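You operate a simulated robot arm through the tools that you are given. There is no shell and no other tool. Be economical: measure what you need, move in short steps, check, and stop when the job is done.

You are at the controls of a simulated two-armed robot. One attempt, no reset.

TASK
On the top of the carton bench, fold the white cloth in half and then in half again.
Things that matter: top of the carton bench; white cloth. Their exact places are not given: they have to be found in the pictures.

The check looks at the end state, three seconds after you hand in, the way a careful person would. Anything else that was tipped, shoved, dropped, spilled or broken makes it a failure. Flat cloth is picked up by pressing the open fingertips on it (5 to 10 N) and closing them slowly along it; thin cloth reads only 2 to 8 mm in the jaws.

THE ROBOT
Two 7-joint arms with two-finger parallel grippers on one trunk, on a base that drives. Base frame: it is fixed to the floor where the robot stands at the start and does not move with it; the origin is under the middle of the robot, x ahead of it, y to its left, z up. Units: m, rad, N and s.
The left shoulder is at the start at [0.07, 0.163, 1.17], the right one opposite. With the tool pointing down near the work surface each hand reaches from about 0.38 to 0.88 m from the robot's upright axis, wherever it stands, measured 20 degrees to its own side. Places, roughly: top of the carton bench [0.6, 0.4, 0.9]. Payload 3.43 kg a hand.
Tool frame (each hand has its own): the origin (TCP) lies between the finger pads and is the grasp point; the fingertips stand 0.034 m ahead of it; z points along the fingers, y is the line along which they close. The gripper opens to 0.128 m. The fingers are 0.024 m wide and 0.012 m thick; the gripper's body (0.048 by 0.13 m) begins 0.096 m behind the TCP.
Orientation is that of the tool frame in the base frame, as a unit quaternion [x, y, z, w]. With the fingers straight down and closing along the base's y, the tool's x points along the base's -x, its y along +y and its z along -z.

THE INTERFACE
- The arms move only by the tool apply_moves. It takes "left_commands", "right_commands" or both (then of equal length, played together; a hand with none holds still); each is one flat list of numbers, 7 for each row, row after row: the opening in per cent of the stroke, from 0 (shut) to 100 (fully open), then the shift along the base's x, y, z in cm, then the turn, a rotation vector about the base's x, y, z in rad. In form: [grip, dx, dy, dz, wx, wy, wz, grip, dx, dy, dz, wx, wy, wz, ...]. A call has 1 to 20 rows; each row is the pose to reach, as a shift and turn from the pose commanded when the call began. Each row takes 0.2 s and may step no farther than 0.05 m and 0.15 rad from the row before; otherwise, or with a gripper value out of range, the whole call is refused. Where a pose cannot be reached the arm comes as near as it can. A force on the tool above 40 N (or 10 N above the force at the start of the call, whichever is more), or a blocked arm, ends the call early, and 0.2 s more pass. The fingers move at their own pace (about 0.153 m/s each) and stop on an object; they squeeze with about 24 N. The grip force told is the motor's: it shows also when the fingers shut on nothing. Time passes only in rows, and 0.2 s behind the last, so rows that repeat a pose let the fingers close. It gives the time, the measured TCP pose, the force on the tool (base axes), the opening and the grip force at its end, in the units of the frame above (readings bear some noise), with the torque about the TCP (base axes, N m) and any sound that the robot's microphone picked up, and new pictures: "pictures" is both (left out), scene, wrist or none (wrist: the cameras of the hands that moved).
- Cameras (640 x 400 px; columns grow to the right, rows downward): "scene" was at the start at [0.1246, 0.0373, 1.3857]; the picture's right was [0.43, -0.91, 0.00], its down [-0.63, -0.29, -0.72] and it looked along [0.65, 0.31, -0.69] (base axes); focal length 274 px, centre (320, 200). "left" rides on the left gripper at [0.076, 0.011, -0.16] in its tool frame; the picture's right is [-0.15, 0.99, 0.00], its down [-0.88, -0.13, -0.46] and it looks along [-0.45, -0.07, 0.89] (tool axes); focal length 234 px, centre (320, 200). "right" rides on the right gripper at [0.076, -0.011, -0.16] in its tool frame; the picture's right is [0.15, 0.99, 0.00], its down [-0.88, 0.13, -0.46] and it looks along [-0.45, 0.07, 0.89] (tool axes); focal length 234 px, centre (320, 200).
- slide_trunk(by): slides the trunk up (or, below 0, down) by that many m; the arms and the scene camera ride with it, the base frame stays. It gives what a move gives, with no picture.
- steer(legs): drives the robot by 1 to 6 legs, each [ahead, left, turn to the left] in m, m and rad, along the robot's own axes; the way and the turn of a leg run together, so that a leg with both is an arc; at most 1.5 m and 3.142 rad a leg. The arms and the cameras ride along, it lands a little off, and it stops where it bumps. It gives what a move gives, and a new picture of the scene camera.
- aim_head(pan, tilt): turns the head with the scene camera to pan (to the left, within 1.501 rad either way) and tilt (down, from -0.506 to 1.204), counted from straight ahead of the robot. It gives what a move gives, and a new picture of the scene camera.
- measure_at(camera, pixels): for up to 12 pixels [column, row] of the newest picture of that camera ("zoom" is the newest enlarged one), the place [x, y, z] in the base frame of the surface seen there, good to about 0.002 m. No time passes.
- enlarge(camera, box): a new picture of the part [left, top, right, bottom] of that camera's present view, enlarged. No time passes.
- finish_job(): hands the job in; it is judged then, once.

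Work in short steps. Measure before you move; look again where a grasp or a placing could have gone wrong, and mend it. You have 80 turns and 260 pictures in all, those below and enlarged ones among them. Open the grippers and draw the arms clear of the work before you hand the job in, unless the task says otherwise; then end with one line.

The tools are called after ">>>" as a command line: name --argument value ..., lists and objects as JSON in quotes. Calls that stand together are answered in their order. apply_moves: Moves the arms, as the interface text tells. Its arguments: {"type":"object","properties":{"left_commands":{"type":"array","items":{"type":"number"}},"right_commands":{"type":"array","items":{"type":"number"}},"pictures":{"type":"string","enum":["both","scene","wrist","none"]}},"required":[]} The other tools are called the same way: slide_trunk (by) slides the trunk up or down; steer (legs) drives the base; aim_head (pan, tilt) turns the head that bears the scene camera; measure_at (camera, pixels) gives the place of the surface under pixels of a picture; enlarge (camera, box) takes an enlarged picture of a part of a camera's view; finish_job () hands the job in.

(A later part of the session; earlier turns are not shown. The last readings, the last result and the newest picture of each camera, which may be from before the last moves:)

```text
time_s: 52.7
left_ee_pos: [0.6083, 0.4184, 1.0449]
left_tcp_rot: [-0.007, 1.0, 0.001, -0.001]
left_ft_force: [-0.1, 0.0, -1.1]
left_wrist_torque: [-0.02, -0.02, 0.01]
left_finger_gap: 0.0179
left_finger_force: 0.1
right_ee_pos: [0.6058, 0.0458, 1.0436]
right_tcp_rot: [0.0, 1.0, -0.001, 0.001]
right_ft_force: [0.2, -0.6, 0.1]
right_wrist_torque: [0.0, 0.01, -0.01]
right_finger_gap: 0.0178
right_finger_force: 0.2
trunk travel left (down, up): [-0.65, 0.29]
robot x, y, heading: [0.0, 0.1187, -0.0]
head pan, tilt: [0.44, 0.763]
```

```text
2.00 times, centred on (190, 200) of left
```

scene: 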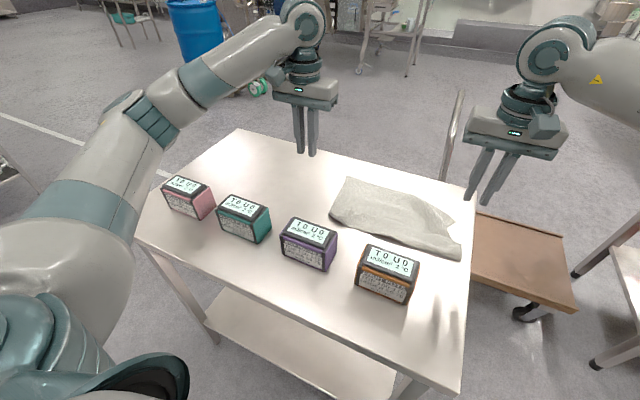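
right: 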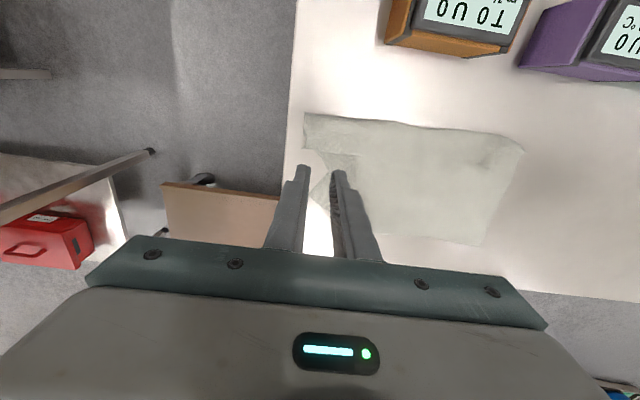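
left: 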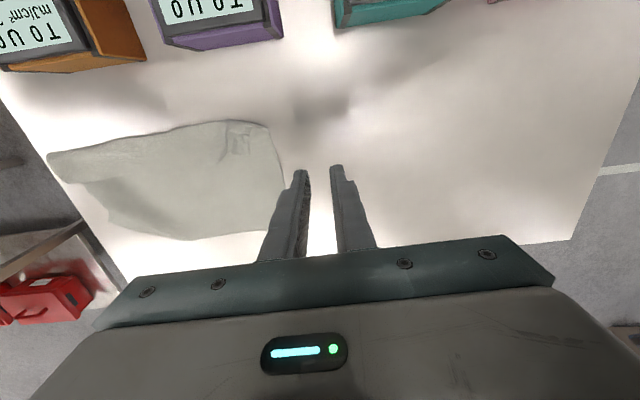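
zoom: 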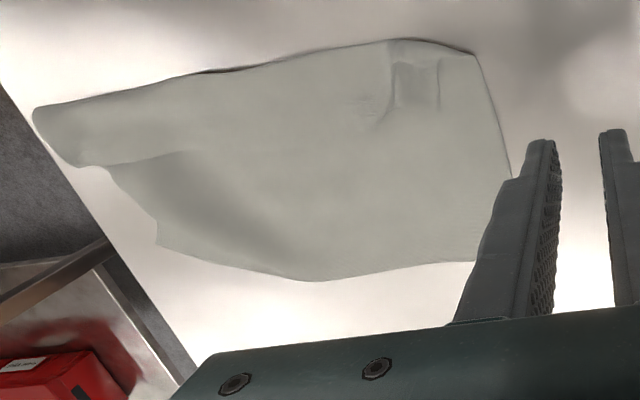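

I'll get closer views and measure the outline to understand the layers.

>>> enlarge --camera "right" --box '[290, 95, 418, 175]'

>>> enlarge --camera "left" --box '[200, 110, 296, 170]'

>>> enlarge --camera "left" --box '[40, 130, 216, 240]'

>>> measure_at --camera "left" --pixels '[[50, 155], [110, 217], [188, 238], [265, 230], [282, 178], [266, 125], [230, 122], [150, 134], [100, 180], [130, 190]]'

>>> measure_at --camera "right" --pixels '[[307, 115], [306, 145], [330, 172], [315, 200], [400, 122], [522, 150], [480, 243], [400, 235]]'

```text
5.00 times, centred on (354, 135) of right
```

zoom: 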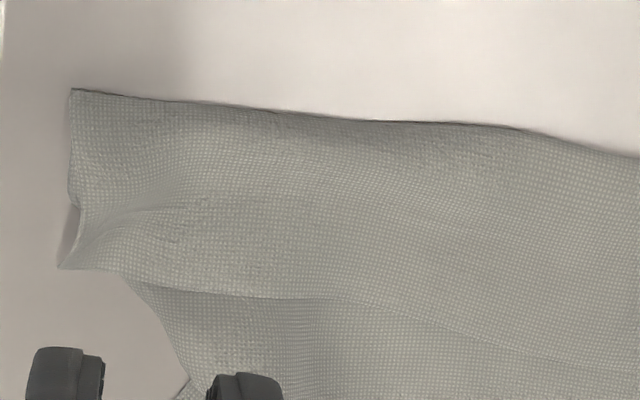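

```text
6.67 times, centred on (248, 140) of left
```

zoom: 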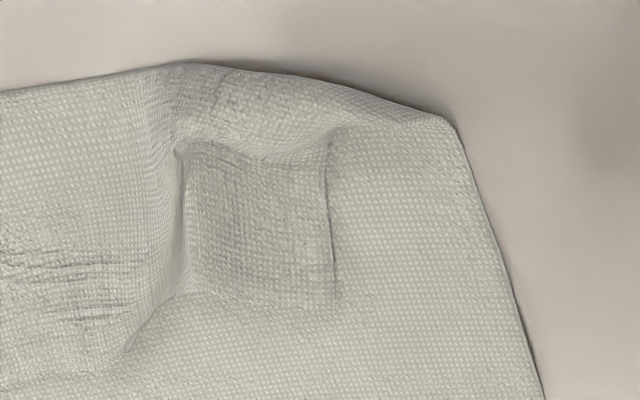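

```text
3.64 times, centred on (128, 185) of left
```

zoom: 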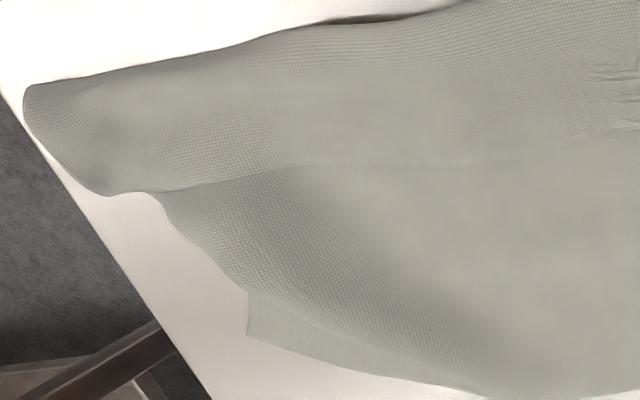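

```text
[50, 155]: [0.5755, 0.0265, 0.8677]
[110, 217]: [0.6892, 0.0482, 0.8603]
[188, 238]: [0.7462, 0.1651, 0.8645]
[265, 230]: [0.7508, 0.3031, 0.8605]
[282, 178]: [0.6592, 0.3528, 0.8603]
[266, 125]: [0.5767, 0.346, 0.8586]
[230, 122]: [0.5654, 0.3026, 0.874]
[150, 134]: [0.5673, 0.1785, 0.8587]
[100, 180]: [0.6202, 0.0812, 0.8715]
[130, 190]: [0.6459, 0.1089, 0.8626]
```

```text
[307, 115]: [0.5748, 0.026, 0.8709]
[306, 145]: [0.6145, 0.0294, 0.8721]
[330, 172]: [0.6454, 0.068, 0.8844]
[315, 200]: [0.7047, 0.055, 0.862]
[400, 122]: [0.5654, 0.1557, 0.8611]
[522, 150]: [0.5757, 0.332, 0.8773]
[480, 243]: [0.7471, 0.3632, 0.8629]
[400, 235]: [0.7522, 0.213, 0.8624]
```

The picked edge is again a hem on top, about 5 cm wide, whose free edge runs near x≈0.61. I'll grip right at that free edge with both hands so the whole cloth can hang from it. First I'll measure the edge.

>>> measure_at --camera "left" --pixels '[[250, 155], [249, 145], [228, 154], [215, 170], [180, 174], [150, 175], [109, 177], [85, 182], [70, 182], [235, 150]]'

>>> measure_at --camera "right" --pixels '[[303, 148], [316, 149], [335, 154], [370, 157], [400, 165], [440, 175]]'

>>> enlarge --camera "left" --box '[150, 120, 278, 200]'

```text
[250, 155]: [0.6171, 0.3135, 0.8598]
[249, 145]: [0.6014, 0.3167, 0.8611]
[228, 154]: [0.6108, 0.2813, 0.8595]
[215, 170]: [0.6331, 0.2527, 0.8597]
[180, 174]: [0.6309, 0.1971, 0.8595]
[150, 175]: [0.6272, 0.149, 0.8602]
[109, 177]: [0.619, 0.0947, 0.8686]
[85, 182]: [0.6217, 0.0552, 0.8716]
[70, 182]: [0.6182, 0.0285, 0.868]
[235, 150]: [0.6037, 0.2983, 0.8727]
```

```text
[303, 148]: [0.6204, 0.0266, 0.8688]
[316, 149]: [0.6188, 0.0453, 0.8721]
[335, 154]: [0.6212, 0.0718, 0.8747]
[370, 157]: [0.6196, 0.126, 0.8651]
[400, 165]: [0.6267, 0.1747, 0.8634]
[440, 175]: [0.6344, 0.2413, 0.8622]
```

```text
5.00 times, centred on (214, 160) of left
```

zoom: 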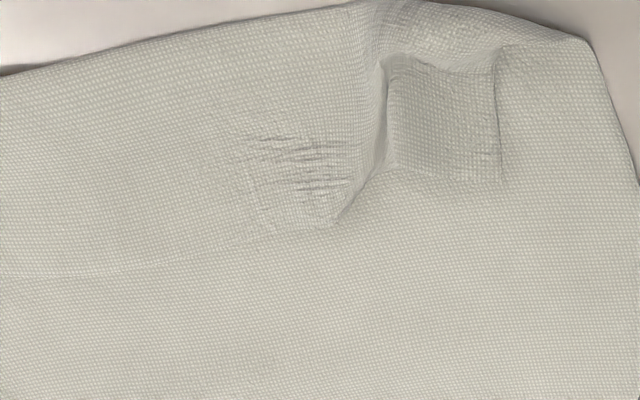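

Left corner A is at (0.617,0.3135) and the right hem edge is at x≈0.62 from y≈0.027. I'll target left (0.605,0.287) and right (0.610,0.062), approaching just above.

>>> apply_moves --left_commands '[32, 0, -4, -1, 0, 0, 0, 32, 0, -8, -2, 0, 0, 0, 32, -0.2, -11.5, -5, 0, 0, 0, 32, -0.3, -13.1, -9, 0, 0, 0, 32, -0.3, -13.1, -12.5, 0, 0, 0, 32, -0.3, -13.1, -14, 0, 0, 0, 32, -0.3, -13.1, -14.5, 0, 0, 0, 32, -0.3, -13.1, -14.7, 0, 0, 0]' --right_commands '[32, 0.2, 0.8, -1, 0, 0, 0, 32, 0.4, 1.6, -2, 0, 0, 0, 32, 0.4, 1.6, -5, 0, 0, 0, 32, 0.4, 1.6, -9, 0, 0, 0, 32, 0.4, 1.6, -12.5, 0, 0, 0, 32, 0.4, 1.6, -14, 0, 0, 0, 32, 0.4, 1.6, -14.5, 0, 0, 0, 32, 0.4, 1.6, -14.7, 0, 0, 0]' --pictures "wrist"

>>> enlarge --camera "right" --box '[220, 100, 420, 225]'

>>> enlarge --camera "left" --box '[220, 100, 420, 225]'

```text
time_s: 54.5
left_ee_pos: [0.6057, 0.2866, 0.8977]
left_tcp_rot: [-0.006, 1.0, 0.001, -0.001]
left_ft_force: [-0.3, 0.0, 0.4]
left_wrist_torque: [0.0, 0.0, -0.01]
left_finger_gap: 0.041
left_finger_force: 0.1
right_ee_pos: [0.6116, 0.0619, 0.8986]
right_tcp_rot: [0.0, 1.0, -0.001, 0.0]
right_ft_force: [0.1, 0.0, 0.9]
right_wrist_torque: [0.01, 0.02, 0.0]
right_finger_gap: 0.041
right_finger_force: 0.1
trunk travel left (down, up): [-0.65, 0.29]
robot x, y, heading: [-0.0007, 0.1187, 0.003]
head pan, tilt: [0.44, 0.763]
```

right: 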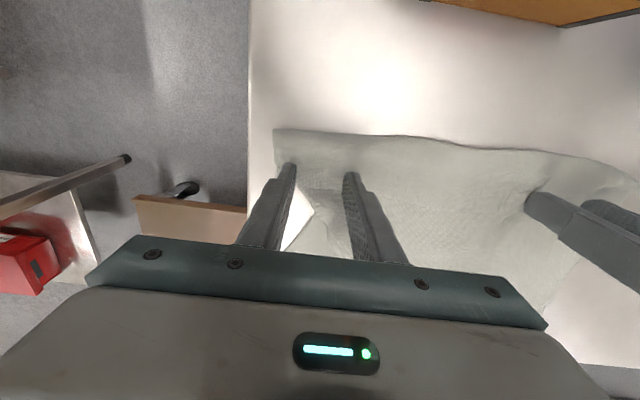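
left: 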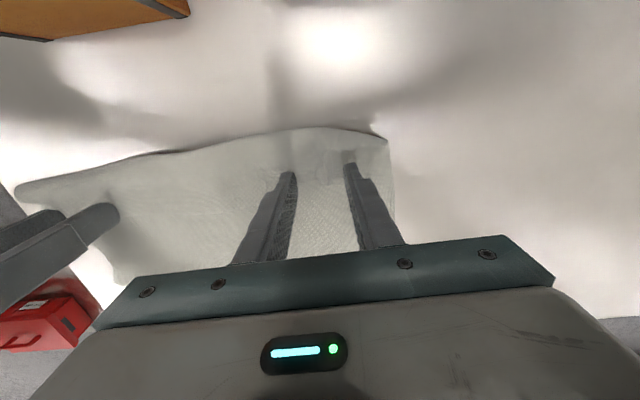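

```text
3.20 times, centred on (320, 162) of right
```

zoom: 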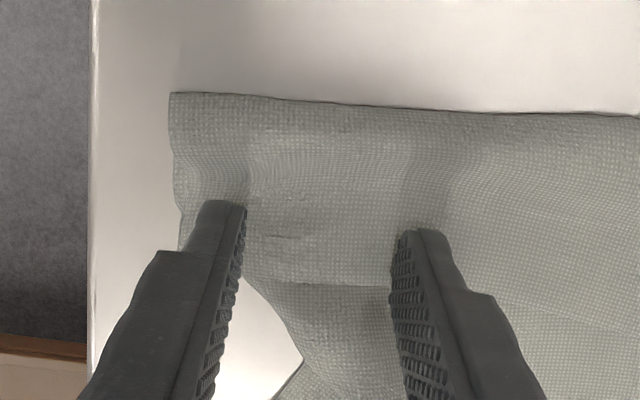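

```text
3.20 times, centred on (320, 162) of left
```

zoom: 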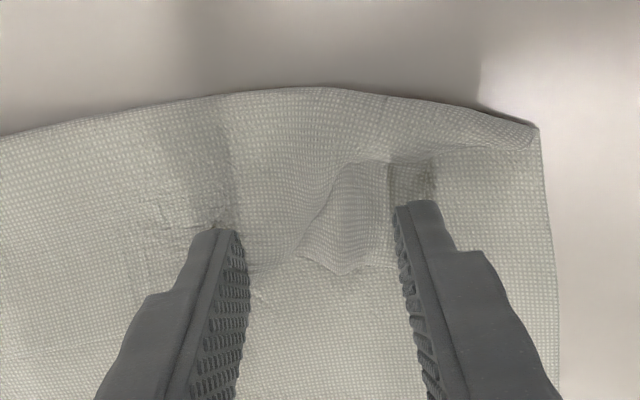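

Fingers straddle the hem edge on both sides. Now I'll press and close slowly.

>>> apply_moves --left_commands '[32, 0, 0, -0.12, 0, 0, 0, 32, 0, 0, -0.15, 0, 0, 0, 30, 0, 0, -0.15, 0, 0, 0, 28, 0, 0, -0.15, 0, 0, 0, 26, 0, 0, -0.15, 0, 0, 0, 24, 0, 0, -0.15, 0, 0, 0, 22, 0, 0, -0.15, 0, 0, 0, 20, 0, 0, -0.15, 0, 0, 0, 18, 0, 0, -0.15, 0, 0, 0]' --right_commands '[32, 0, 0, -0.15, 0, 0, 0, 32, 0, 0, -0.2, 0, 0, 0, 30, 0, 0, -0.2, 0, 0, 0, 28, 0, 0, -0.2, 0, 0, 0, 26, 0, 0, -0.2, 0, 0, 0, 24, 0, 0, -0.2, 0, 0, 0, 22, 0, 0, -0.2, 0, 0, 0, 20, 0, 0, -0.2, 0, 0, 0, 18, 0, 0, -0.2, 0, 0, 0]' --pictures "wrist"

```text
time_s: 56.5
left_ee_pos: [0.6051, 0.2869, 0.8966]
left_tcp_rot: [-0.006, 1.0, 0.002, -0.001]
left_ft_force: [-0.4, 0.7, 6.2]
left_wrist_torque: [-0.03, -0.01, 0.01]
left_finger_gap: 0.0224
left_finger_force: 0.1
right_ee_pos: [0.6097, 0.0615, 0.8965]
right_tcp_rot: [0.0, 1.0, -0.002, 0.002]
right_ft_force: [-0.1, 0.4, 8.2]
right_wrist_torque: [-0.03, -0.03, 0.01]
right_finger_gap: 0.0235
right_finger_force: 0.5
trunk travel left (down, up): [-0.65, 0.29]
robot x, y, heading: [-0.0004, 0.1189, -0.002]
head pan, tilt: [0.44, 0.763]
```

right: 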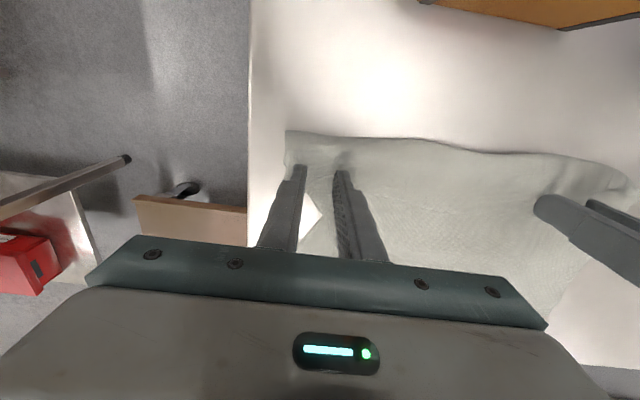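
left: 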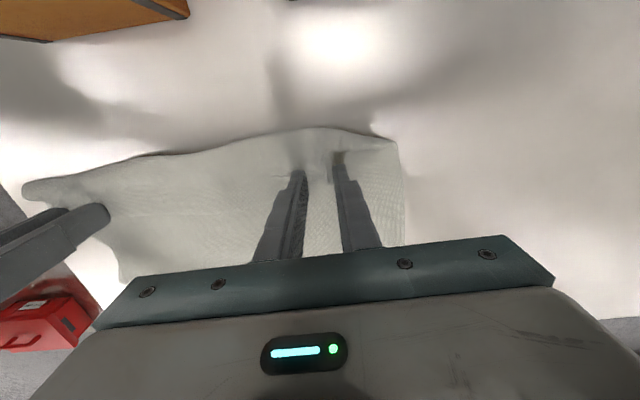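

Force is good at 6–8 N, so I'll finish the close.

>>> apply_moves --left_commands '[16, 0, 0, 0, 0, 0, 0, 14, 0, 0, 0, 0, 0, 0, 12, 0, 0, 0, 0, 0, 0, 10, 0, 0, 0, 0, 0, 0, 8, 0, 0, 0, 0, 0, 0, 6, 0, 0, 0, 0, 0, 0, 4, 0, 0, 0, 0, 0, 0, 2, 0, 0, 0, 0, 0, 0, 0, 0, 0, 0, 0, 0, 0, 0, 0, 0, 0, 0, 0, 0, 0]' --right_commands '[16, 0, 0, 0, 0, 0, 0, 14, 0, 0, 0, 0, 0, 0, 12, 0, 0, 0, 0, 0, 0, 10, 0, 0, 0, 0, 0, 0, 8, 0, 0, 0, 0, 0, 0, 6, 0, 0, 0, 0, 0, 0, 4, 0, 0, 0, 0, 0, 0, 2, 0, 0, 0, 0, 0, 0, 0, 0, 0, 0, 0, 0, 0, 0, 0, 0, 0, 0, 0, 0]' --pictures "wrist"

```text
refused: commands must hold 7 numbers for each row
```

The left list had one extra number, so I'm resending it.

>>> apply_moves --left_commands '[16, 0, 0, 0, 0, 0, 0, 14, 0, 0, 0, 0, 0, 0, 12, 0, 0, 0, 0, 0, 0, 10, 0, 0, 0, 0, 0, 0, 8, 0, 0, 0, 0, 0, 0, 6, 0, 0, 0, 0, 0, 0, 4, 0, 0, 0, 0, 0, 0, 2, 0, 0, 0, 0, 0, 0, 0, 0, 0, 0, 0, 0, 0, 0, 0, 0, 0, 0, 0, 0]' --right_commands '[16, 0, 0, 0, 0, 0, 0, 14, 0, 0, 0, 0, 0, 0, 12, 0, 0, 0, 0, 0, 0, 10, 0, 0, 0, 0, 0, 0, 8, 0, 0, 0, 0, 0, 0, 6, 0, 0, 0, 0, 0, 0, 4, 0, 0, 0, 0, 0, 0, 2, 0, 0, 0, 0, 0, 0, 0, 0, 0, 0, 0, 0, 0, 0, 0, 0, 0, 0, 0, 0]' --pictures "wrist"

```text
time_s: 58.7
left_ee_pos: [0.6049, 0.2861, 0.897]
left_tcp_rot: [-0.007, 1.0, 0.002, -0.001]
left_ft_force: [0.1, -0.4, 9.6]
left_wrist_torque: [-0.09, -0.01, -0.04]
left_finger_gap: 0.003
left_finger_force: 24.0
right_ee_pos: [0.6086, 0.0616, 0.8979]
right_tcp_rot: [0.0, 1.0, 0.0, 0.003]
right_ft_force: [0.2, 0.4, 8.1]
right_wrist_torque: [-0.03, -0.03, 0.02]
right_finger_gap: 0.0
right_finger_force: 24.3
trunk travel left (down, up): [-0.65, 0.29]
robot x, y, heading: [0.0014, 0.1186, -0.001]
head pan, tilt: [0.44, 0.763]
```

right: 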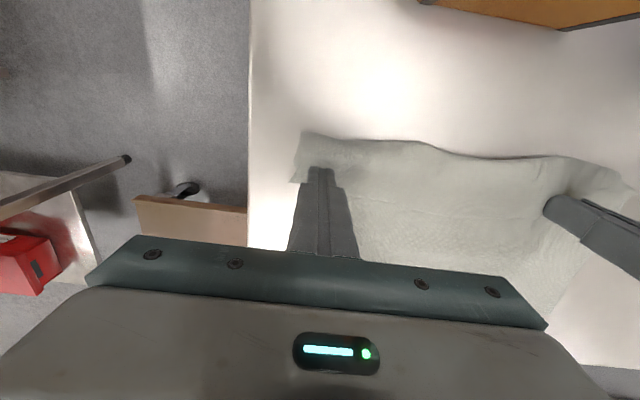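
left: 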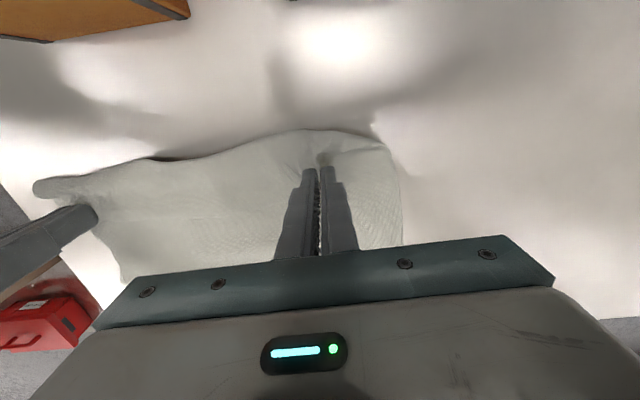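

Left holds 3 mm but right slipped to 0. I'll retry the right slightly deeper in the hem at about (0.597,0.078).

>>> apply_moves --right_commands '[0, 0, 0, 1.5, 0, 0, 0, 36, -0.5, 0.8, 1.5, 0, 0, 0, 36, -1.1, 1.6, 1.5, 0, 0, 0, 36, -1.1, 1.6, 0.8, 0, 0, 0, 36, -1.1, 1.6, 0.3, 0, 0, 0, 36, -1.1, 1.6, 0, 0, 0, 0, 36, -1.1, 1.6, -0.05, 0, 0, 0]' --pictures "wrist"

>>> enlarge --camera "right" --box '[220, 100, 420, 225]'

```text
time_s: 60.3
left_ee_pos: [0.6034, 0.2863, 0.8975]
left_tcp_rot: [-0.006, 1.0, 0.002, -0.001]
left_ft_force: [0.1, -0.1, 11.5]
left_wrist_torque: [-0.07, -0.02, 0.0]
left_finger_gap: 0.003
left_finger_force: 23.9
right_ee_pos: [0.5985, 0.0782, 0.8969]
right_tcp_rot: [0.001, 1.0, -0.001, 0.001]
right_ft_force: [-0.8, 0.6, 6.8]
right_wrist_torque: [-0.13, -0.04, -0.02]
right_finger_gap: 0.0461
right_finger_force: 0.1
trunk travel left (down, up): [-0.65, 0.29]
robot x, y, heading: [0.0003, 0.1201, -0.0]
head pan, tilt: [0.44, 0.763]
```

right: 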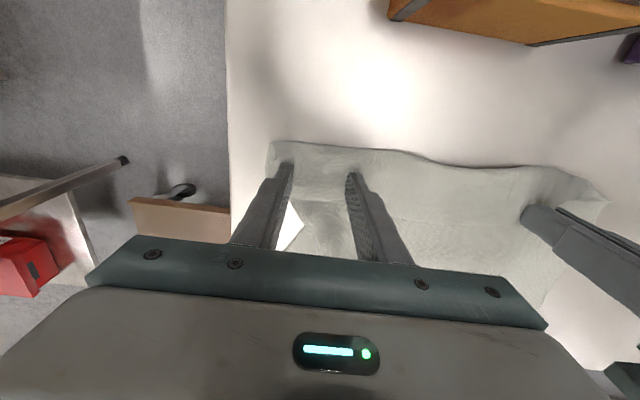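

```text
3.20 times, centred on (320, 162) of right
```

zoom: 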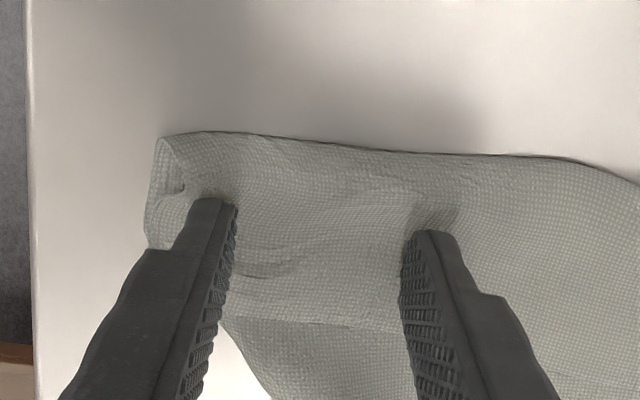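

The right fingers now sit fully on the hem with 6.8 N. I'll close slowly.

>>> apply_moves --right_commands '[34, 0, 0, 0, 0, 0, 0, 32, 0, 0, 0, 0, 0, 0, 30, 0, 0, 0, 0, 0, 0, 28, 0, 0, 0, 0, 0, 0, 26, 0, 0, 0, 0, 0, 0, 24, 0, 0, 0, 0, 0, 0, 22, 0, 0, 0, 0, 0, 0, 20, 0, 0, 0, 0, 0, 0, 18, 0, 0, 0, 0, 0, 0, 16, 0, 0, 0, 0, 0, 0, 14, 0, 0, 0, 0, 0, 0, 12, 0, 0, 0, 0, 0, 0, 10, 0, 0, 0, 0, 0, 0, 8, 0, 0, 0, 0, 0, 0, 6, 0, 0, 0, 0, 0, 0, 4, 0, 0, 0, 0, 0, 0, 2, 0, 0, 0, 0, 0, 0, 0, 0, 0, 0, 0, 0, 0, 0, 0, 0, 0, 0, 0, 0]' --pictures "wrist"

```text
time_s: 64.3
left_ee_pos: [0.6047, 0.2866, 0.8955]
left_tcp_rot: [-0.006, 1.0, 0.001, 0.0]
left_ft_force: [0.9, -7.3, 8.3]
left_wrist_torque: [-0.38, -0.02, 0.07]
left_finger_gap: 0.003
left_finger_force: 23.9
right_ee_pos: [0.5998, 0.0784, 0.8968]
right_tcp_rot: [0.001, 1.0, -0.001, 0.002]
right_ft_force: [-0.2, 8.6, 9.5]
right_wrist_torque: [0.28, -0.07, 0.03]
right_finger_gap: 0.0025
right_finger_force: 23.3
trunk travel left (down, up): [-0.65, 0.29]
robot x, y, heading: [-0.0001, 0.1173, 0.002]
head pan, tilt: [0.44, 0.763]
```

right: 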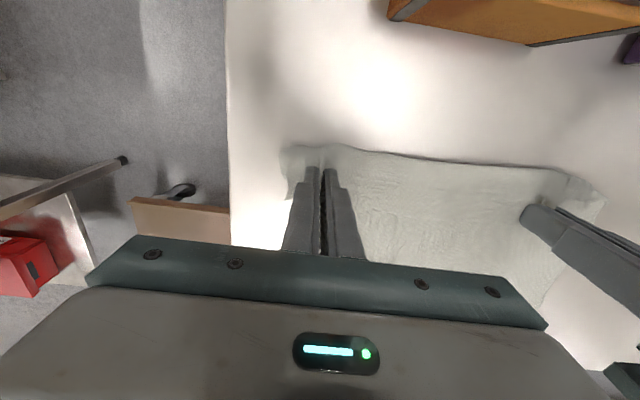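

Both hold cloth now (3.0 and 2.5 mm). I'll lift both together until it hangs from this edge.

>>> apply_moves --left_commands '[0, 0.5, -0.1, 2.5, 0, 0, 0, 0, 1.5, -0.1, 5, 0, 0, 0, 0, 3, -0.1, 7.5, 0, 0, 0, 0, 4.5, -0.1, 10, 0, 0, 0, 0, 6, -0.1, 12.5, 0, 0, 0, 0, 7.5, -0.1, 15, 0, 0, 0, 0, 9, -0.1, 17.5, 0, 0, 0, 0, 10.5, -0.1, 20, 0, 0, 0, 0, 12, -0.1, 22.5, 0, 0, 0, 0, 12.5, -0.1, 25, 0, 0, 0, 0, 12.5, -0.1, 27, 0, 0, 0, 0, 12.5, -0.1, 27, 0, 0, 0]' --right_commands '[0, 0.5, 0.2, 2.5, 0, 0, 0, 0, 1.5, 0.2, 5, 0, 0, 0, 0, 3, 0.2, 7.5, 0, 0, 0, 0, 4.5, 0.2, 10, 0, 0, 0, 0, 6, 0.2, 12.5, 0, 0, 0, 0, 7.5, 0.2, 15, 0, 0, 0, 0, 9, 0.2, 17.5, 0, 0, 0, 0, 10.5, 0.2, 20, 0, 0, 0, 0, 12, 0.2, 22.5, 0, 0, 0, 0, 12.5, 0.2, 25, 0, 0, 0, 0, 12.5, 0.2, 27, 0, 0, 0, 0, 12.5, 0.2, 27, 0, 0, 0]'

>>> enlarge --camera "scene" --box '[280, 40, 504, 180]'

```text
time_s: 66.9
left_ee_pos: [0.7325, 0.2852, 1.1671]
left_tcp_rot: [-0.006, 1.0, 0.002, -0.002]
left_ft_force: [0.2, -7.9, -0.9]
left_wrist_torque: [-0.28, 0.0, 0.1]
left_finger_gap: 0.0033
left_finger_force: 24.4
right_ee_pos: [0.7251, 0.0781, 1.165]
right_tcp_rot: [0.001, 1.0, -0.001, 0.0]
right_ft_force: [-0.6, 7.3, -0.7]
right_wrist_torque: [0.29, 0.04, 0.05]
right_finger_gap: 0.0024
right_finger_force: 24.0
trunk travel left (down, up): [-0.65, 0.29]
robot x, y, heading: [0.0019, 0.1223, -0.003]
head pan, tilt: [0.44, 0.763]
```

scene: 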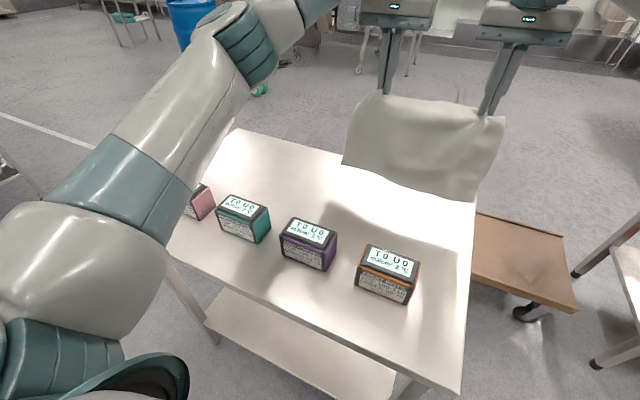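
right: 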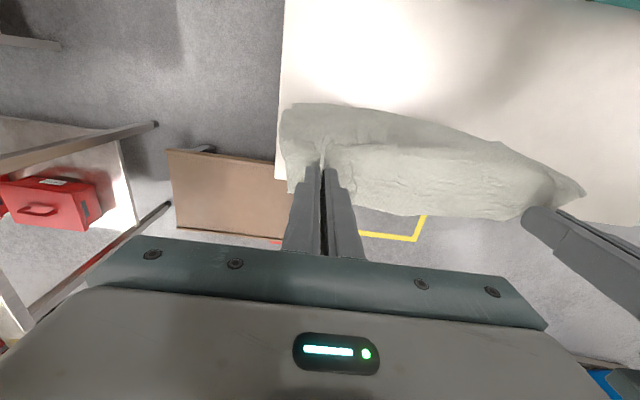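
left: 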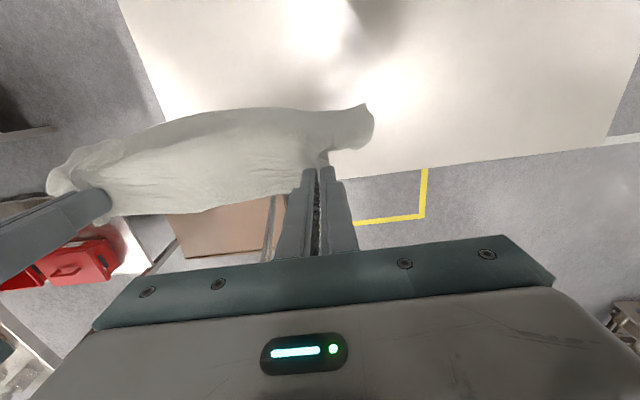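

```text
2.86 times, centred on (392, 110) of scene
```

zoom: 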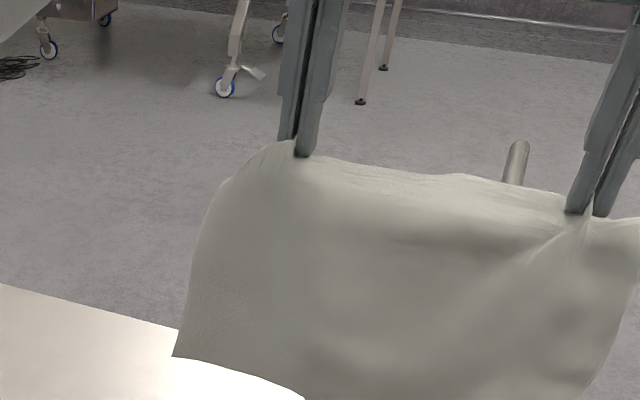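

The cloth hangs cleanly. I'll measure its lower edge and top.

>>> enlarge --camera "scene" --box '[310, 80, 534, 220]'

>>> measure_at --camera "scene" --pixels '[[345, 160], [400, 178], [440, 188], [470, 197], [365, 103], [388, 99], [440, 104], [500, 122], [430, 150], [360, 130]]'

```text
2.86 times, centred on (422, 150) of scene
```

zoom: 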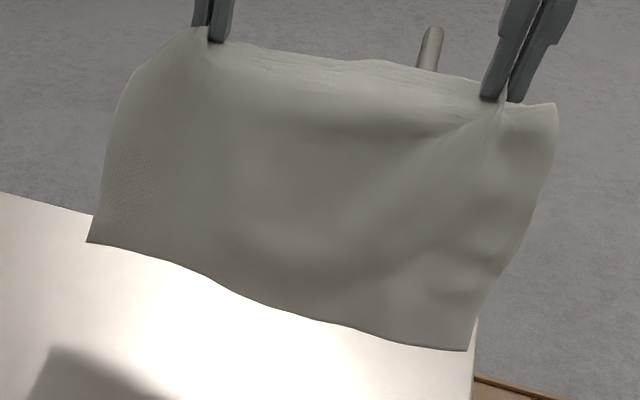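

```text
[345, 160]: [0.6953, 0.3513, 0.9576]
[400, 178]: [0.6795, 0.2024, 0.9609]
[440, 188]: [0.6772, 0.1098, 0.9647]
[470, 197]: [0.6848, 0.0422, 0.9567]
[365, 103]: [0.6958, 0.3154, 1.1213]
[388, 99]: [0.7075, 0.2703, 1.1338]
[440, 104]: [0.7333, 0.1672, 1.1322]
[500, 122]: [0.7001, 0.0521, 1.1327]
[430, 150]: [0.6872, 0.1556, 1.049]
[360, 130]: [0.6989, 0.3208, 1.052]
```

It hangs 0.175 m with a flap of about 0.065 m still behind. I'll lay it the same way again, bottom edge far and flap on top. Then I'll pick the clean single-layer far edge, so the hem hangs open when the cloth is lifted from that side.

>>> apply_moves --left_commands '[0, 1.5, 0, -3, 0, 0, 0, 0, 3, 0, -6, 0, 0, 0, 0, 5, 0, -9.4, 0, 0, 0, 0, 5, 0, -9.6, 0, 0, 0, 0, 3, 0, -10.5, 0, 0, 0, 0, 1, 0, -11, 0, 0, 0, 0, -1, 0, -11.5, 0, 0, 0, 0, -3, 0, -12.3, 0, 0, 0, 0, -5, 0, -13.2, 0, 0, 0, 0, -7, 0, -14.3, 0, 0, 0, 0, -9, 0, -15.6, 0, 0, 0, 0, -11, 0, -17.3, 0, 0, 0, 0, -12.5, 0, -19, 0, 0, 0, 0, -13.7, 0, -21, 0, 0, 0, 0, -14.6, 0, -23, 0, 0, 0, 0, -15.2, 0, -25, 0, 0, 0, 0, -15.4, 0, -26.4, 0, 0, 0, 0, -15.4, 0, -26.4, 0, 0, 0]' --right_commands '[0, 1.5, 0, -3, 0, 0, 0, 0, 3, 0, -6, 0, 0, 0, 0, 5, 0, -9.4, 0, 0, 0, 0, 5, 0, -9.6, 0, 0, 0, 0, 3, 0, -10.5, 0, 0, 0, 0, 1, 0, -11, 0, 0, 0, 0, -1, 0, -11.5, 0, 0, 0, 0, -3, 0, -12.3, 0, 0, 0, 0, -5, 0, -13.2, 0, 0, 0, 0, -7, 0, -14.3, 0, 0, 0, 0, -9, 0, -15.6, 0, 0, 0, 0, -11, 0, -17.3, 0, 0, 0, 0, -12.5, 0, -19, 0, 0, 0, 0, -13.7, 0, -21, 0, 0, 0, 0, -14.6, 0, -23, 0, 0, 0, 0, -15.2, 0, -25, 0, 0, 0, 0, -15.4, 0, -26.4, 0, 0, 0, 0, -15.4, 0, -26.4, 0, 0, 0]' --pictures "scene"

>>> apply_moves --left_commands '[0, 0, 0, -0.3, 0, 0, 0, 4, 0, 0, -0.3, 0, 0, 0, 8, 0, 0, -0.2, 0, 0, 0, 14, 0, 0, -0.2, 0, 0, 0, 14, 0, 0, 1.5, 0, 0, 0, 14, 0, 0, 5, 0, 0, 0, 14, 0, 1, 9, 0, 0, 0, 14, 0, 4, 12, 0, 0, 0, 14, 0, 7, 14, 0, 0, 0]' --right_commands '[0, 0, 0, -0.3, 0, 0, 0, 4, 0, 0, -0.3, 0, 0, 0, 8, 0, 0, -0.2, 0, 0, 0, 14, 0, 0, -0.2, 0, 0, 0, 14, 0, 0, 1.5, 0, 0, 0, 14, 0, 0, 5, 0, 0, 0, 14, 0, -1, 9, 0, 0, 0, 14, 0, -4, 12, 0, 0, 0, 14, 0, -7, 14, 0, 0, 0]'

>>> enlarge --camera "scene" --box '[290, 140, 482, 260]'

```text
time_s: 70.7
left_ee_pos: [0.5782, 0.2849, 0.9025]
left_tcp_rot: [-0.006, 1.0, 0.002, -0.002]
left_ft_force: [0.2, -4.6, 0.3]
left_wrist_torque: [-0.17, 0.0, 0.02]
left_finger_gap: 0.003
left_finger_force: 23.7
right_ee_pos: [0.5712, 0.0797, 0.902]
right_tcp_rot: [0.001, 1.0, -0.001, 0.001]
right_ft_force: [-0.6, 3.6, 0.3]
right_wrist_torque: [0.17, -0.01, 0.06]
right_finger_gap: 0.0025
right_finger_force: 24.3
trunk travel left (down, up): [-0.65, 0.29]
robot x, y, heading: [-0.0015, 0.1207, 0.008]
head pan, tilt: [0.44, 0.763]
```

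scene: 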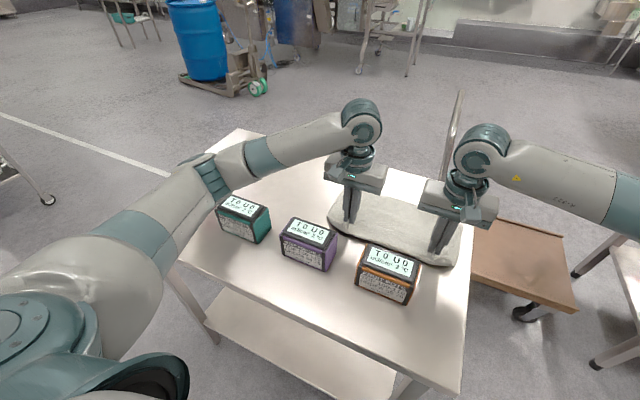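

```text
time_s: 72.7
left_ee_pos: [0.5746, 0.3556, 1.0447]
left_tcp_rot: [-0.006, 1.0, 0.002, -0.001]
left_ft_force: [-0.3, -0.4, 0.5]
left_wrist_torque: [0.0, -0.02, -0.03]
left_finger_gap: 0.018
left_finger_force: 0.1
right_ee_pos: [0.5715, 0.0076, 1.0423]
right_tcp_rot: [0.0, 1.0, 0.0, 0.002]
right_ft_force: [0.0, 0.3, 0.1]
right_wrist_torque: [-0.03, -0.04, 0.03]
right_finger_gap: 0.018
right_finger_force: 0.0
trunk travel left (down, up): [-0.65, 0.29]
robot x, y, heading: [-0.0017, 0.1198, -0.001]
head pan, tilt: [0.44, 0.763]
```

scene: 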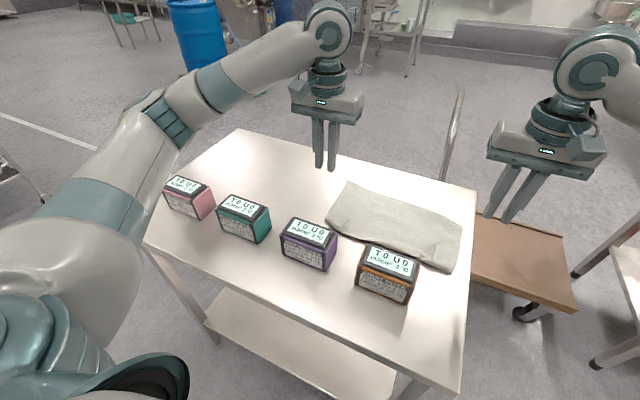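
right: 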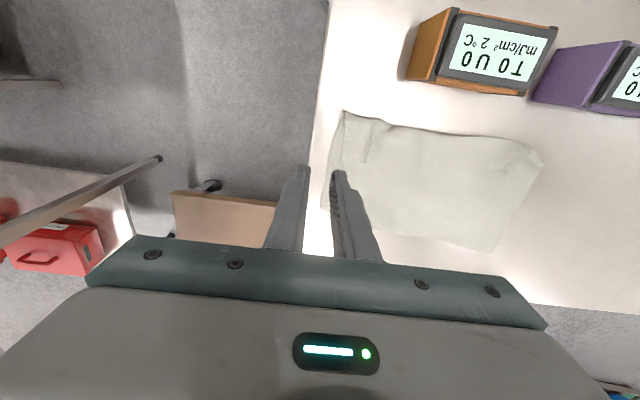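
left: 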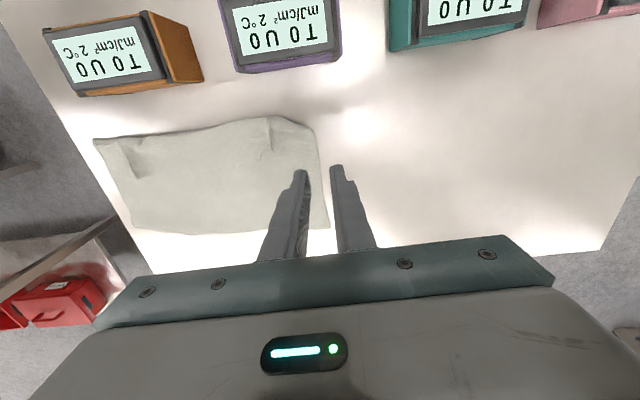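

```text
3.33 times, centred on (386, 200) of scene
```

zoom: 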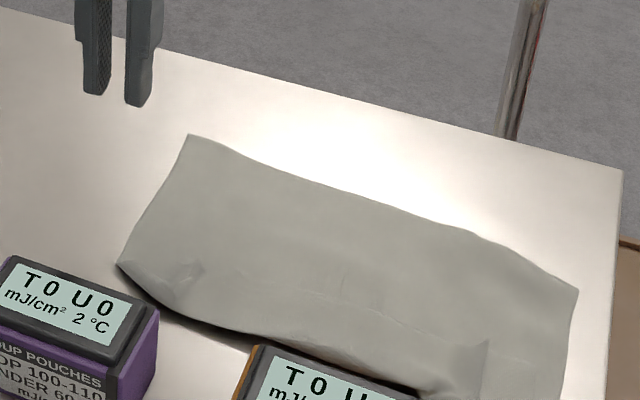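

Now it's a clean shape: far edge single-layer and flat, hem on top along the near side. I'll measure the far edge corners.

>>> measure_at --camera "scene" --pixels '[[344, 183], [400, 204], [430, 211], [458, 227], [455, 255], [323, 220], [370, 197]]'

>>> measure_at --camera "left" --pixels '[[326, 225], [270, 230], [200, 232], [150, 223], [132, 208], [98, 145], [312, 135]]'

```text
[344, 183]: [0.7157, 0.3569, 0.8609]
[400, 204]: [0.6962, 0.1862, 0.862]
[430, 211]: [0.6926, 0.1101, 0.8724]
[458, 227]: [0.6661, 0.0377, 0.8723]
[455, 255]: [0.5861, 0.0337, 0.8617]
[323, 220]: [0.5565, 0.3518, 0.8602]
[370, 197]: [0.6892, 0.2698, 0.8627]
```

```text
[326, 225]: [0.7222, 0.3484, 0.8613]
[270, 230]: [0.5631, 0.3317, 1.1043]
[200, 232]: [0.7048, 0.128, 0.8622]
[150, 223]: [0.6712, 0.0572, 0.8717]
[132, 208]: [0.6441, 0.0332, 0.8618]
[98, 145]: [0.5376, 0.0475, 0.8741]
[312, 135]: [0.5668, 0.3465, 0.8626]
```

Far edge runs from D (0.722,0.355) to C (0.666,0.038). I'll move the hands to left (0.702,0.32) and right (0.667,0.072) and come down to near contact.

>>> apply_moves --left_commands '[32, 3.5, -1, 0, 0, 0, 0, 32, 7.5, -2, 0, 0, 0, 0, 32, 11, -3, -1, 0, 0, 0, 32, 12.7, -3.6, -4, 0, 0, 0, 32, 12.7, -3.6, -8, 0, 0, 0, 32, 12.7, -3.6, -12, 0, 0, 0, 32, 12.7, -3.6, -14.2, 0, 0, 0, 32, 12.7, -3.6, -14.8, 0, 0, 0, 32, 12.7, -3.6, -14.9, 0, 0, 0]' --right_commands '[32, 3, 2, 0, 0, 0, 0, 32, 6, 4, 0, 0, 0, 0, 32, 8.5, 5.5, -1, 0, 0, 0, 32, 9.6, 6.4, -4, 0, 0, 0, 32, 9.6, 6.4, -8, 0, 0, 0, 32, 9.6, 6.4, -12, 0, 0, 0, 32, 9.6, 6.4, -14, 0, 0, 0, 32, 9.6, 6.4, -14.6, 0, 0, 0, 32, 9.6, 6.4, -14.7, 0, 0, 0]' --pictures "wrist"

```text
time_s: 74.7
left_ee_pos: [0.7017, 0.32, 0.8954]
left_tcp_rot: [-0.007, 1.0, 0.001, 0.001]
left_ft_force: [1.8, 0.7, 14.2]
left_wrist_torque: [-0.1, -0.04, 0.03]
left_finger_gap: 0.0406
left_finger_force: 0.0
right_ee_pos: [0.667, 0.0739, 0.8963]
right_tcp_rot: [0.0, 1.0, -0.001, 0.001]
right_ft_force: [0.1, 0.3, 2.5]
right_wrist_torque: [-0.07, 0.0, 0.03]
right_finger_gap: 0.0412
right_finger_force: 0.0
trunk travel left (down, up): [-0.65, 0.29]
robot x, y, heading: [0.0005, 0.1183, 0.003]
head pan, tilt: [0.44, 0.763]
```

right: 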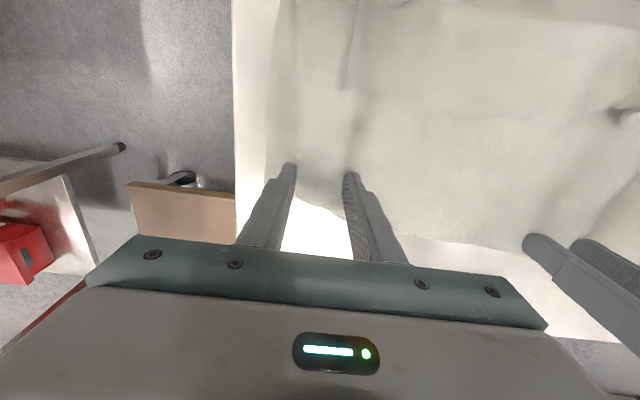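
left: 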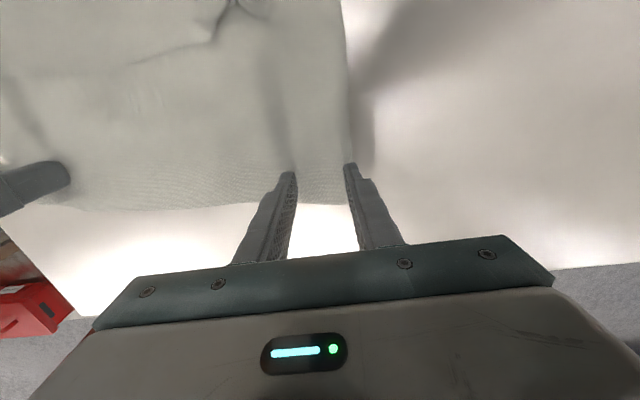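

The left outer finger is at the cloth's side edge, so I'll shift the left 7 mm inward. I'll balance pressures and close slowly.

>>> apply_moves --left_commands '[32, 0, 0, 0.5, 0, 0, 0, 32, 0, -0.7, 0.5, 0, 0, 0, 32, 0, -0.7, 0.06, 0, 0, 0, 32, 0, -0.7, 0.06, 0, 0, 0, 30, 0, -0.7, 0.06, 0, 0, 0, 28, 0, -0.7, 0.06, 0, 0, 0, 26, 0, -0.7, 0.06, 0, 0, 0, 24, 0, -0.7, 0.06, 0, 0, 0, 22, 0, -0.7, 0.06, 0, 0, 0, 20, 0, -0.7, 0.06, 0, 0, 0, 18, 0, -0.7, 0.06, 0, 0, 0, 16, 0, -0.7, 0.06, 0, 0, 0]' --right_commands '[32, 0, 0, 0, 0, 0, 0, 32, 0, 0, 0, 0, 0, 0, 32, 0, 0, -0.05, 0, 0, 0, 32, 0, 0, -0.07, 0, 0, 0, 30, 0, 0, -0.07, 0, 0, 0, 28, 0, 0, -0.07, 0, 0, 0, 26, 0, 0, -0.07, 0, 0, 0, 24, 0, 0, -0.07, 0, 0, 0, 22, 0, 0, -0.07, 0, 0, 0, 20, 0, 0, -0.07, 0, 0, 0, 18, 0, 0, -0.07, 0, 0, 0, 16, 0, 0, -0.07, 0, 0, 0]' --pictures "wrist"

```text
time_s: 77.3
left_ee_pos: [0.7008, 0.3127, 0.8955]
left_tcp_rot: [-0.006, 1.0, 0.001, 0.0]
left_ft_force: [0.1, -1.4, 21.1]
left_wrist_torque: [-0.05, -0.05, 0.01]
left_finger_gap: 0.0193
left_finger_force: 0.1
right_ee_pos: [0.6652, 0.0721, 0.8964]
right_tcp_rot: [0.0, 1.0, -0.001, 0.002]
right_ft_force: [-0.2, 1.0, 8.5]
right_wrist_torque: [-0.1, -0.06, 0.01]
right_finger_gap: 0.0202
right_finger_force: 0.0
trunk travel left (down, up): [-0.65, 0.29]
robot x, y, heading: [-0.0001, 0.1185, 0.003]
head pan, tilt: [0.44, 0.763]
```

right: 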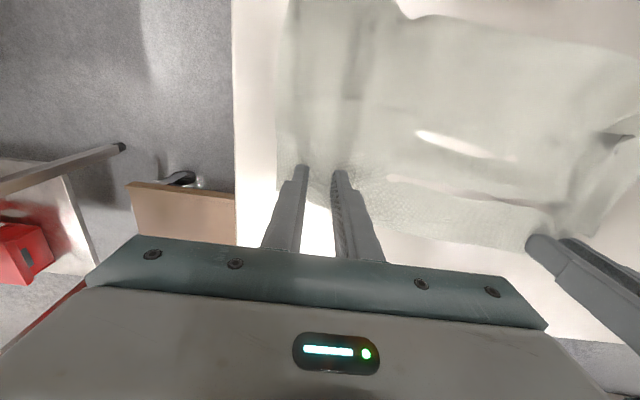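
left: 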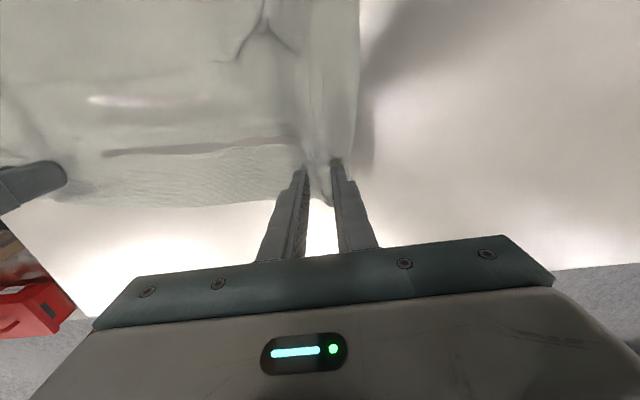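

Cloth is gathering at both hands. I'll finish the close, easing the left by 0.5 mm.

>>> apply_moves --left_commands '[14, 0, 0, 0.05, 0, 0, 0, 12, 0, 0, 0.05, 0, 0, 0, 10, 0, 0, 0.05, 0, 0, 0, 8, 0, 0, 0.05, 0, 0, 0, 6, 0, 0, 0.05, 0, 0, 0, 4, 0, 0, 0.05, 0, 0, 0, 2, 0, 0, 0.05, 0, 0, 0, 0, 0, 0, 0.05, 0, 0, 0, 0, 0, 0, 0.05, 0, 0, 0]' --right_commands '[14, 0, 0, 0, 0, 0, 0, 12, 0, 0, 0, 0, 0, 0, 10, 0, 0, 0, 0, 0, 0, 8, 0, 0, 0, 0, 0, 0, 6, 0, 0, 0, 0, 0, 0, 4, 0, 0, 0, 0, 0, 0, 2, 0, 0, 0, 0, 0, 0, 0, 0, 0, 0, 0, 0, 0, 0, 0, 0, 0, 0, 0, 0]' --pictures "wrist"

```text
time_s: 79.3
left_ee_pos: [0.7008, 0.3126, 0.8972]
left_tcp_rot: [-0.006, 1.0, 0.002, 0.001]
left_ft_force: [-0.7, 2.1, 19.1]
left_wrist_torque: [0.06, -0.08, 0.03]
left_finger_gap: 0.002
left_finger_force: 24.0
right_ee_pos: [0.6647, 0.0734, 0.8977]
right_tcp_rot: [0.0, 1.0, 0.0, 0.002]
right_ft_force: [0.0, 0.3, 7.5]
right_wrist_torque: [-0.06, -0.1, 0.01]
right_finger_gap: 0.0
right_finger_force: 23.6
trunk travel left (down, up): [-0.65, 0.29]
robot x, y, heading: [-0.0001, 0.1224, 0.003]
head pan, tilt: [0.44, 0.763]
```

right: 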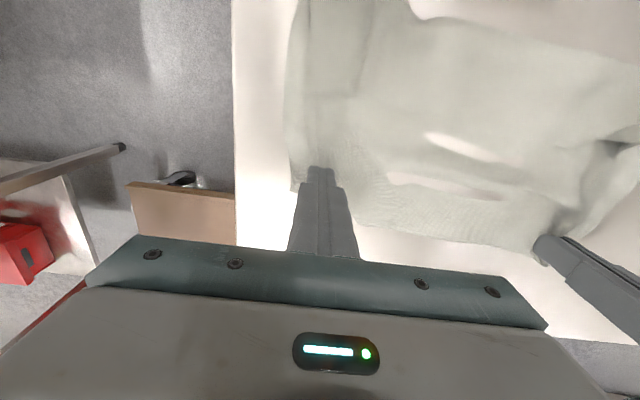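
left: 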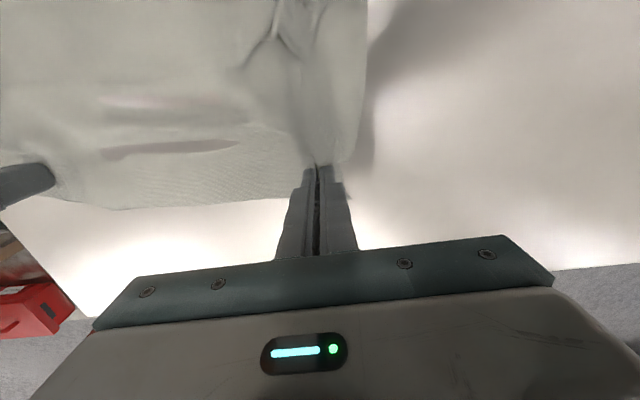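

Left holds (2.0 mm) and right slipped. I'll retry the right 1 cm deeper and 2 cm further from the corner.

>>> apply_moves --right_commands '[0, 0, 0, 1.2, 0, 0, 0, 36, -0.4, 1, 1.2, 0, 0, 0, 36, -0.5, 2, 1.2, 0, 0, 0, 36, -0.5, 2, 0.5, 0, 0, 0, 36, -0.5, 2, 0.1, 0, 0, 0, 36, -0.5, 2, -0.02, 0, 0, 0, 34, -0.5, 2, -0.02, 0, 0, 0, 32, -0.5, 2, -0.02, 0, 0, 0, 30, -0.5, 2, -0.02, 0, 0, 0, 28, -0.5, 2, -0.02, 0, 0, 0, 26, -0.5, 2, -0.02, 0, 0, 0]' --pictures "wrist"

```text
time_s: 81.7
left_ee_pos: [0.7011, 0.313, 0.8961]
left_tcp_rot: [-0.007, 1.0, 0.001, 0.0]
left_ft_force: [-0.7, 1.7, 21.2]
left_wrist_torque: [0.09, -0.06, 0.03]
left_finger_gap: 0.0021
left_finger_force: 24.1
right_ee_pos: [0.6593, 0.0928, 0.8962]
right_tcp_rot: [0.001, 1.0, -0.001, 0.002]
right_ft_force: [0.3, 0.1, 2.6]
right_wrist_torque: [-0.05, -0.05, 0.01]
right_finger_gap: 0.0333
right_finger_force: 0.2
trunk travel left (down, up): [-0.65, 0.29]
robot x, y, heading: [0.0031, 0.1193, 0.0]
head pan, tilt: [0.44, 0.763]
```

right: 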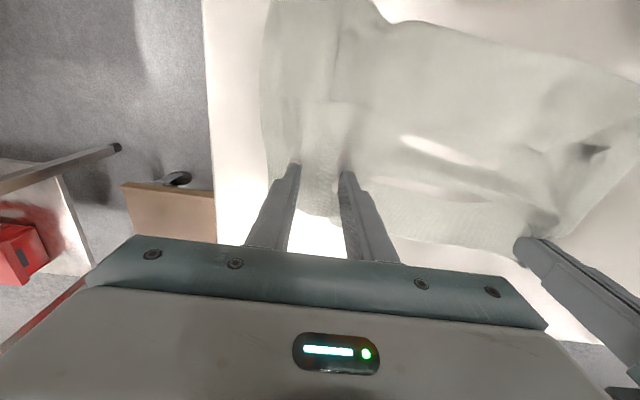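

The force is a bit low at 2.6 N, so I'll add 0.7 mm and finish closing.

>>> apply_moves --right_commands '[26, 0, 0, -0.07, 0, 0, 0, 24, 0, 0, -0.08, 0, 0, 0, 22, 0, 0, -0.08, 0, 0, 0, 20, 0, 0, -0.08, 0, 0, 0, 18, 0, 0, -0.08, 0, 0, 0, 16, 0, 0, -0.08, 0, 0, 0, 14, 0, 0, -0.08, 0, 0, 0, 12, 0, 0, -0.08, 0, 0, 0, 10, 0, 0, -0.08, 0, 0, 0, 8, 0, 0, -0.08, 0, 0, 0, 6, 0, 0, -0.08, 0, 0, 0, 4, 0, 0, -0.08, 0, 0, 0, 2, 0, 0, -0.08, 0, 0, 0, 0, 0, 0, -0.08, 0, 0, 0, 0, 0, 0, -0.08, 0, 0, 0]' --pictures "wrist"

```text
time_s: 84.9
left_ee_pos: [0.7006, 0.313, 0.8956]
left_tcp_rot: [-0.006, 1.0, 0.002, -0.001]
left_ft_force: [0.4, -1.5, 10.1]
left_wrist_torque: [-0.02, -0.09, 0.02]
left_finger_gap: 0.0023
left_finger_force: 24.0
right_ee_pos: [0.66, 0.0932, 0.8941]
right_tcp_rot: [0.0, 1.0, 0.0, 0.002]
right_ft_force: [1.1, 0.7, 23.5]
right_wrist_torque: [-0.25, -0.19, 0.01]
right_finger_gap: 0.0022
right_finger_force: 24.0
trunk travel left (down, up): [-0.65, 0.29]
robot x, y, heading: [0.002, 0.1228, 0.003]
head pan, tilt: [0.44, 0.763]
```

right: 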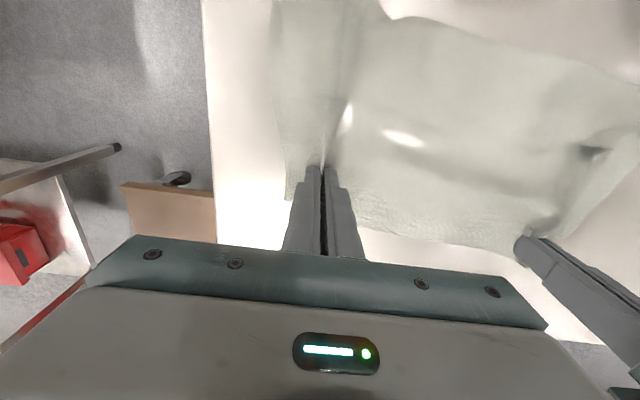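

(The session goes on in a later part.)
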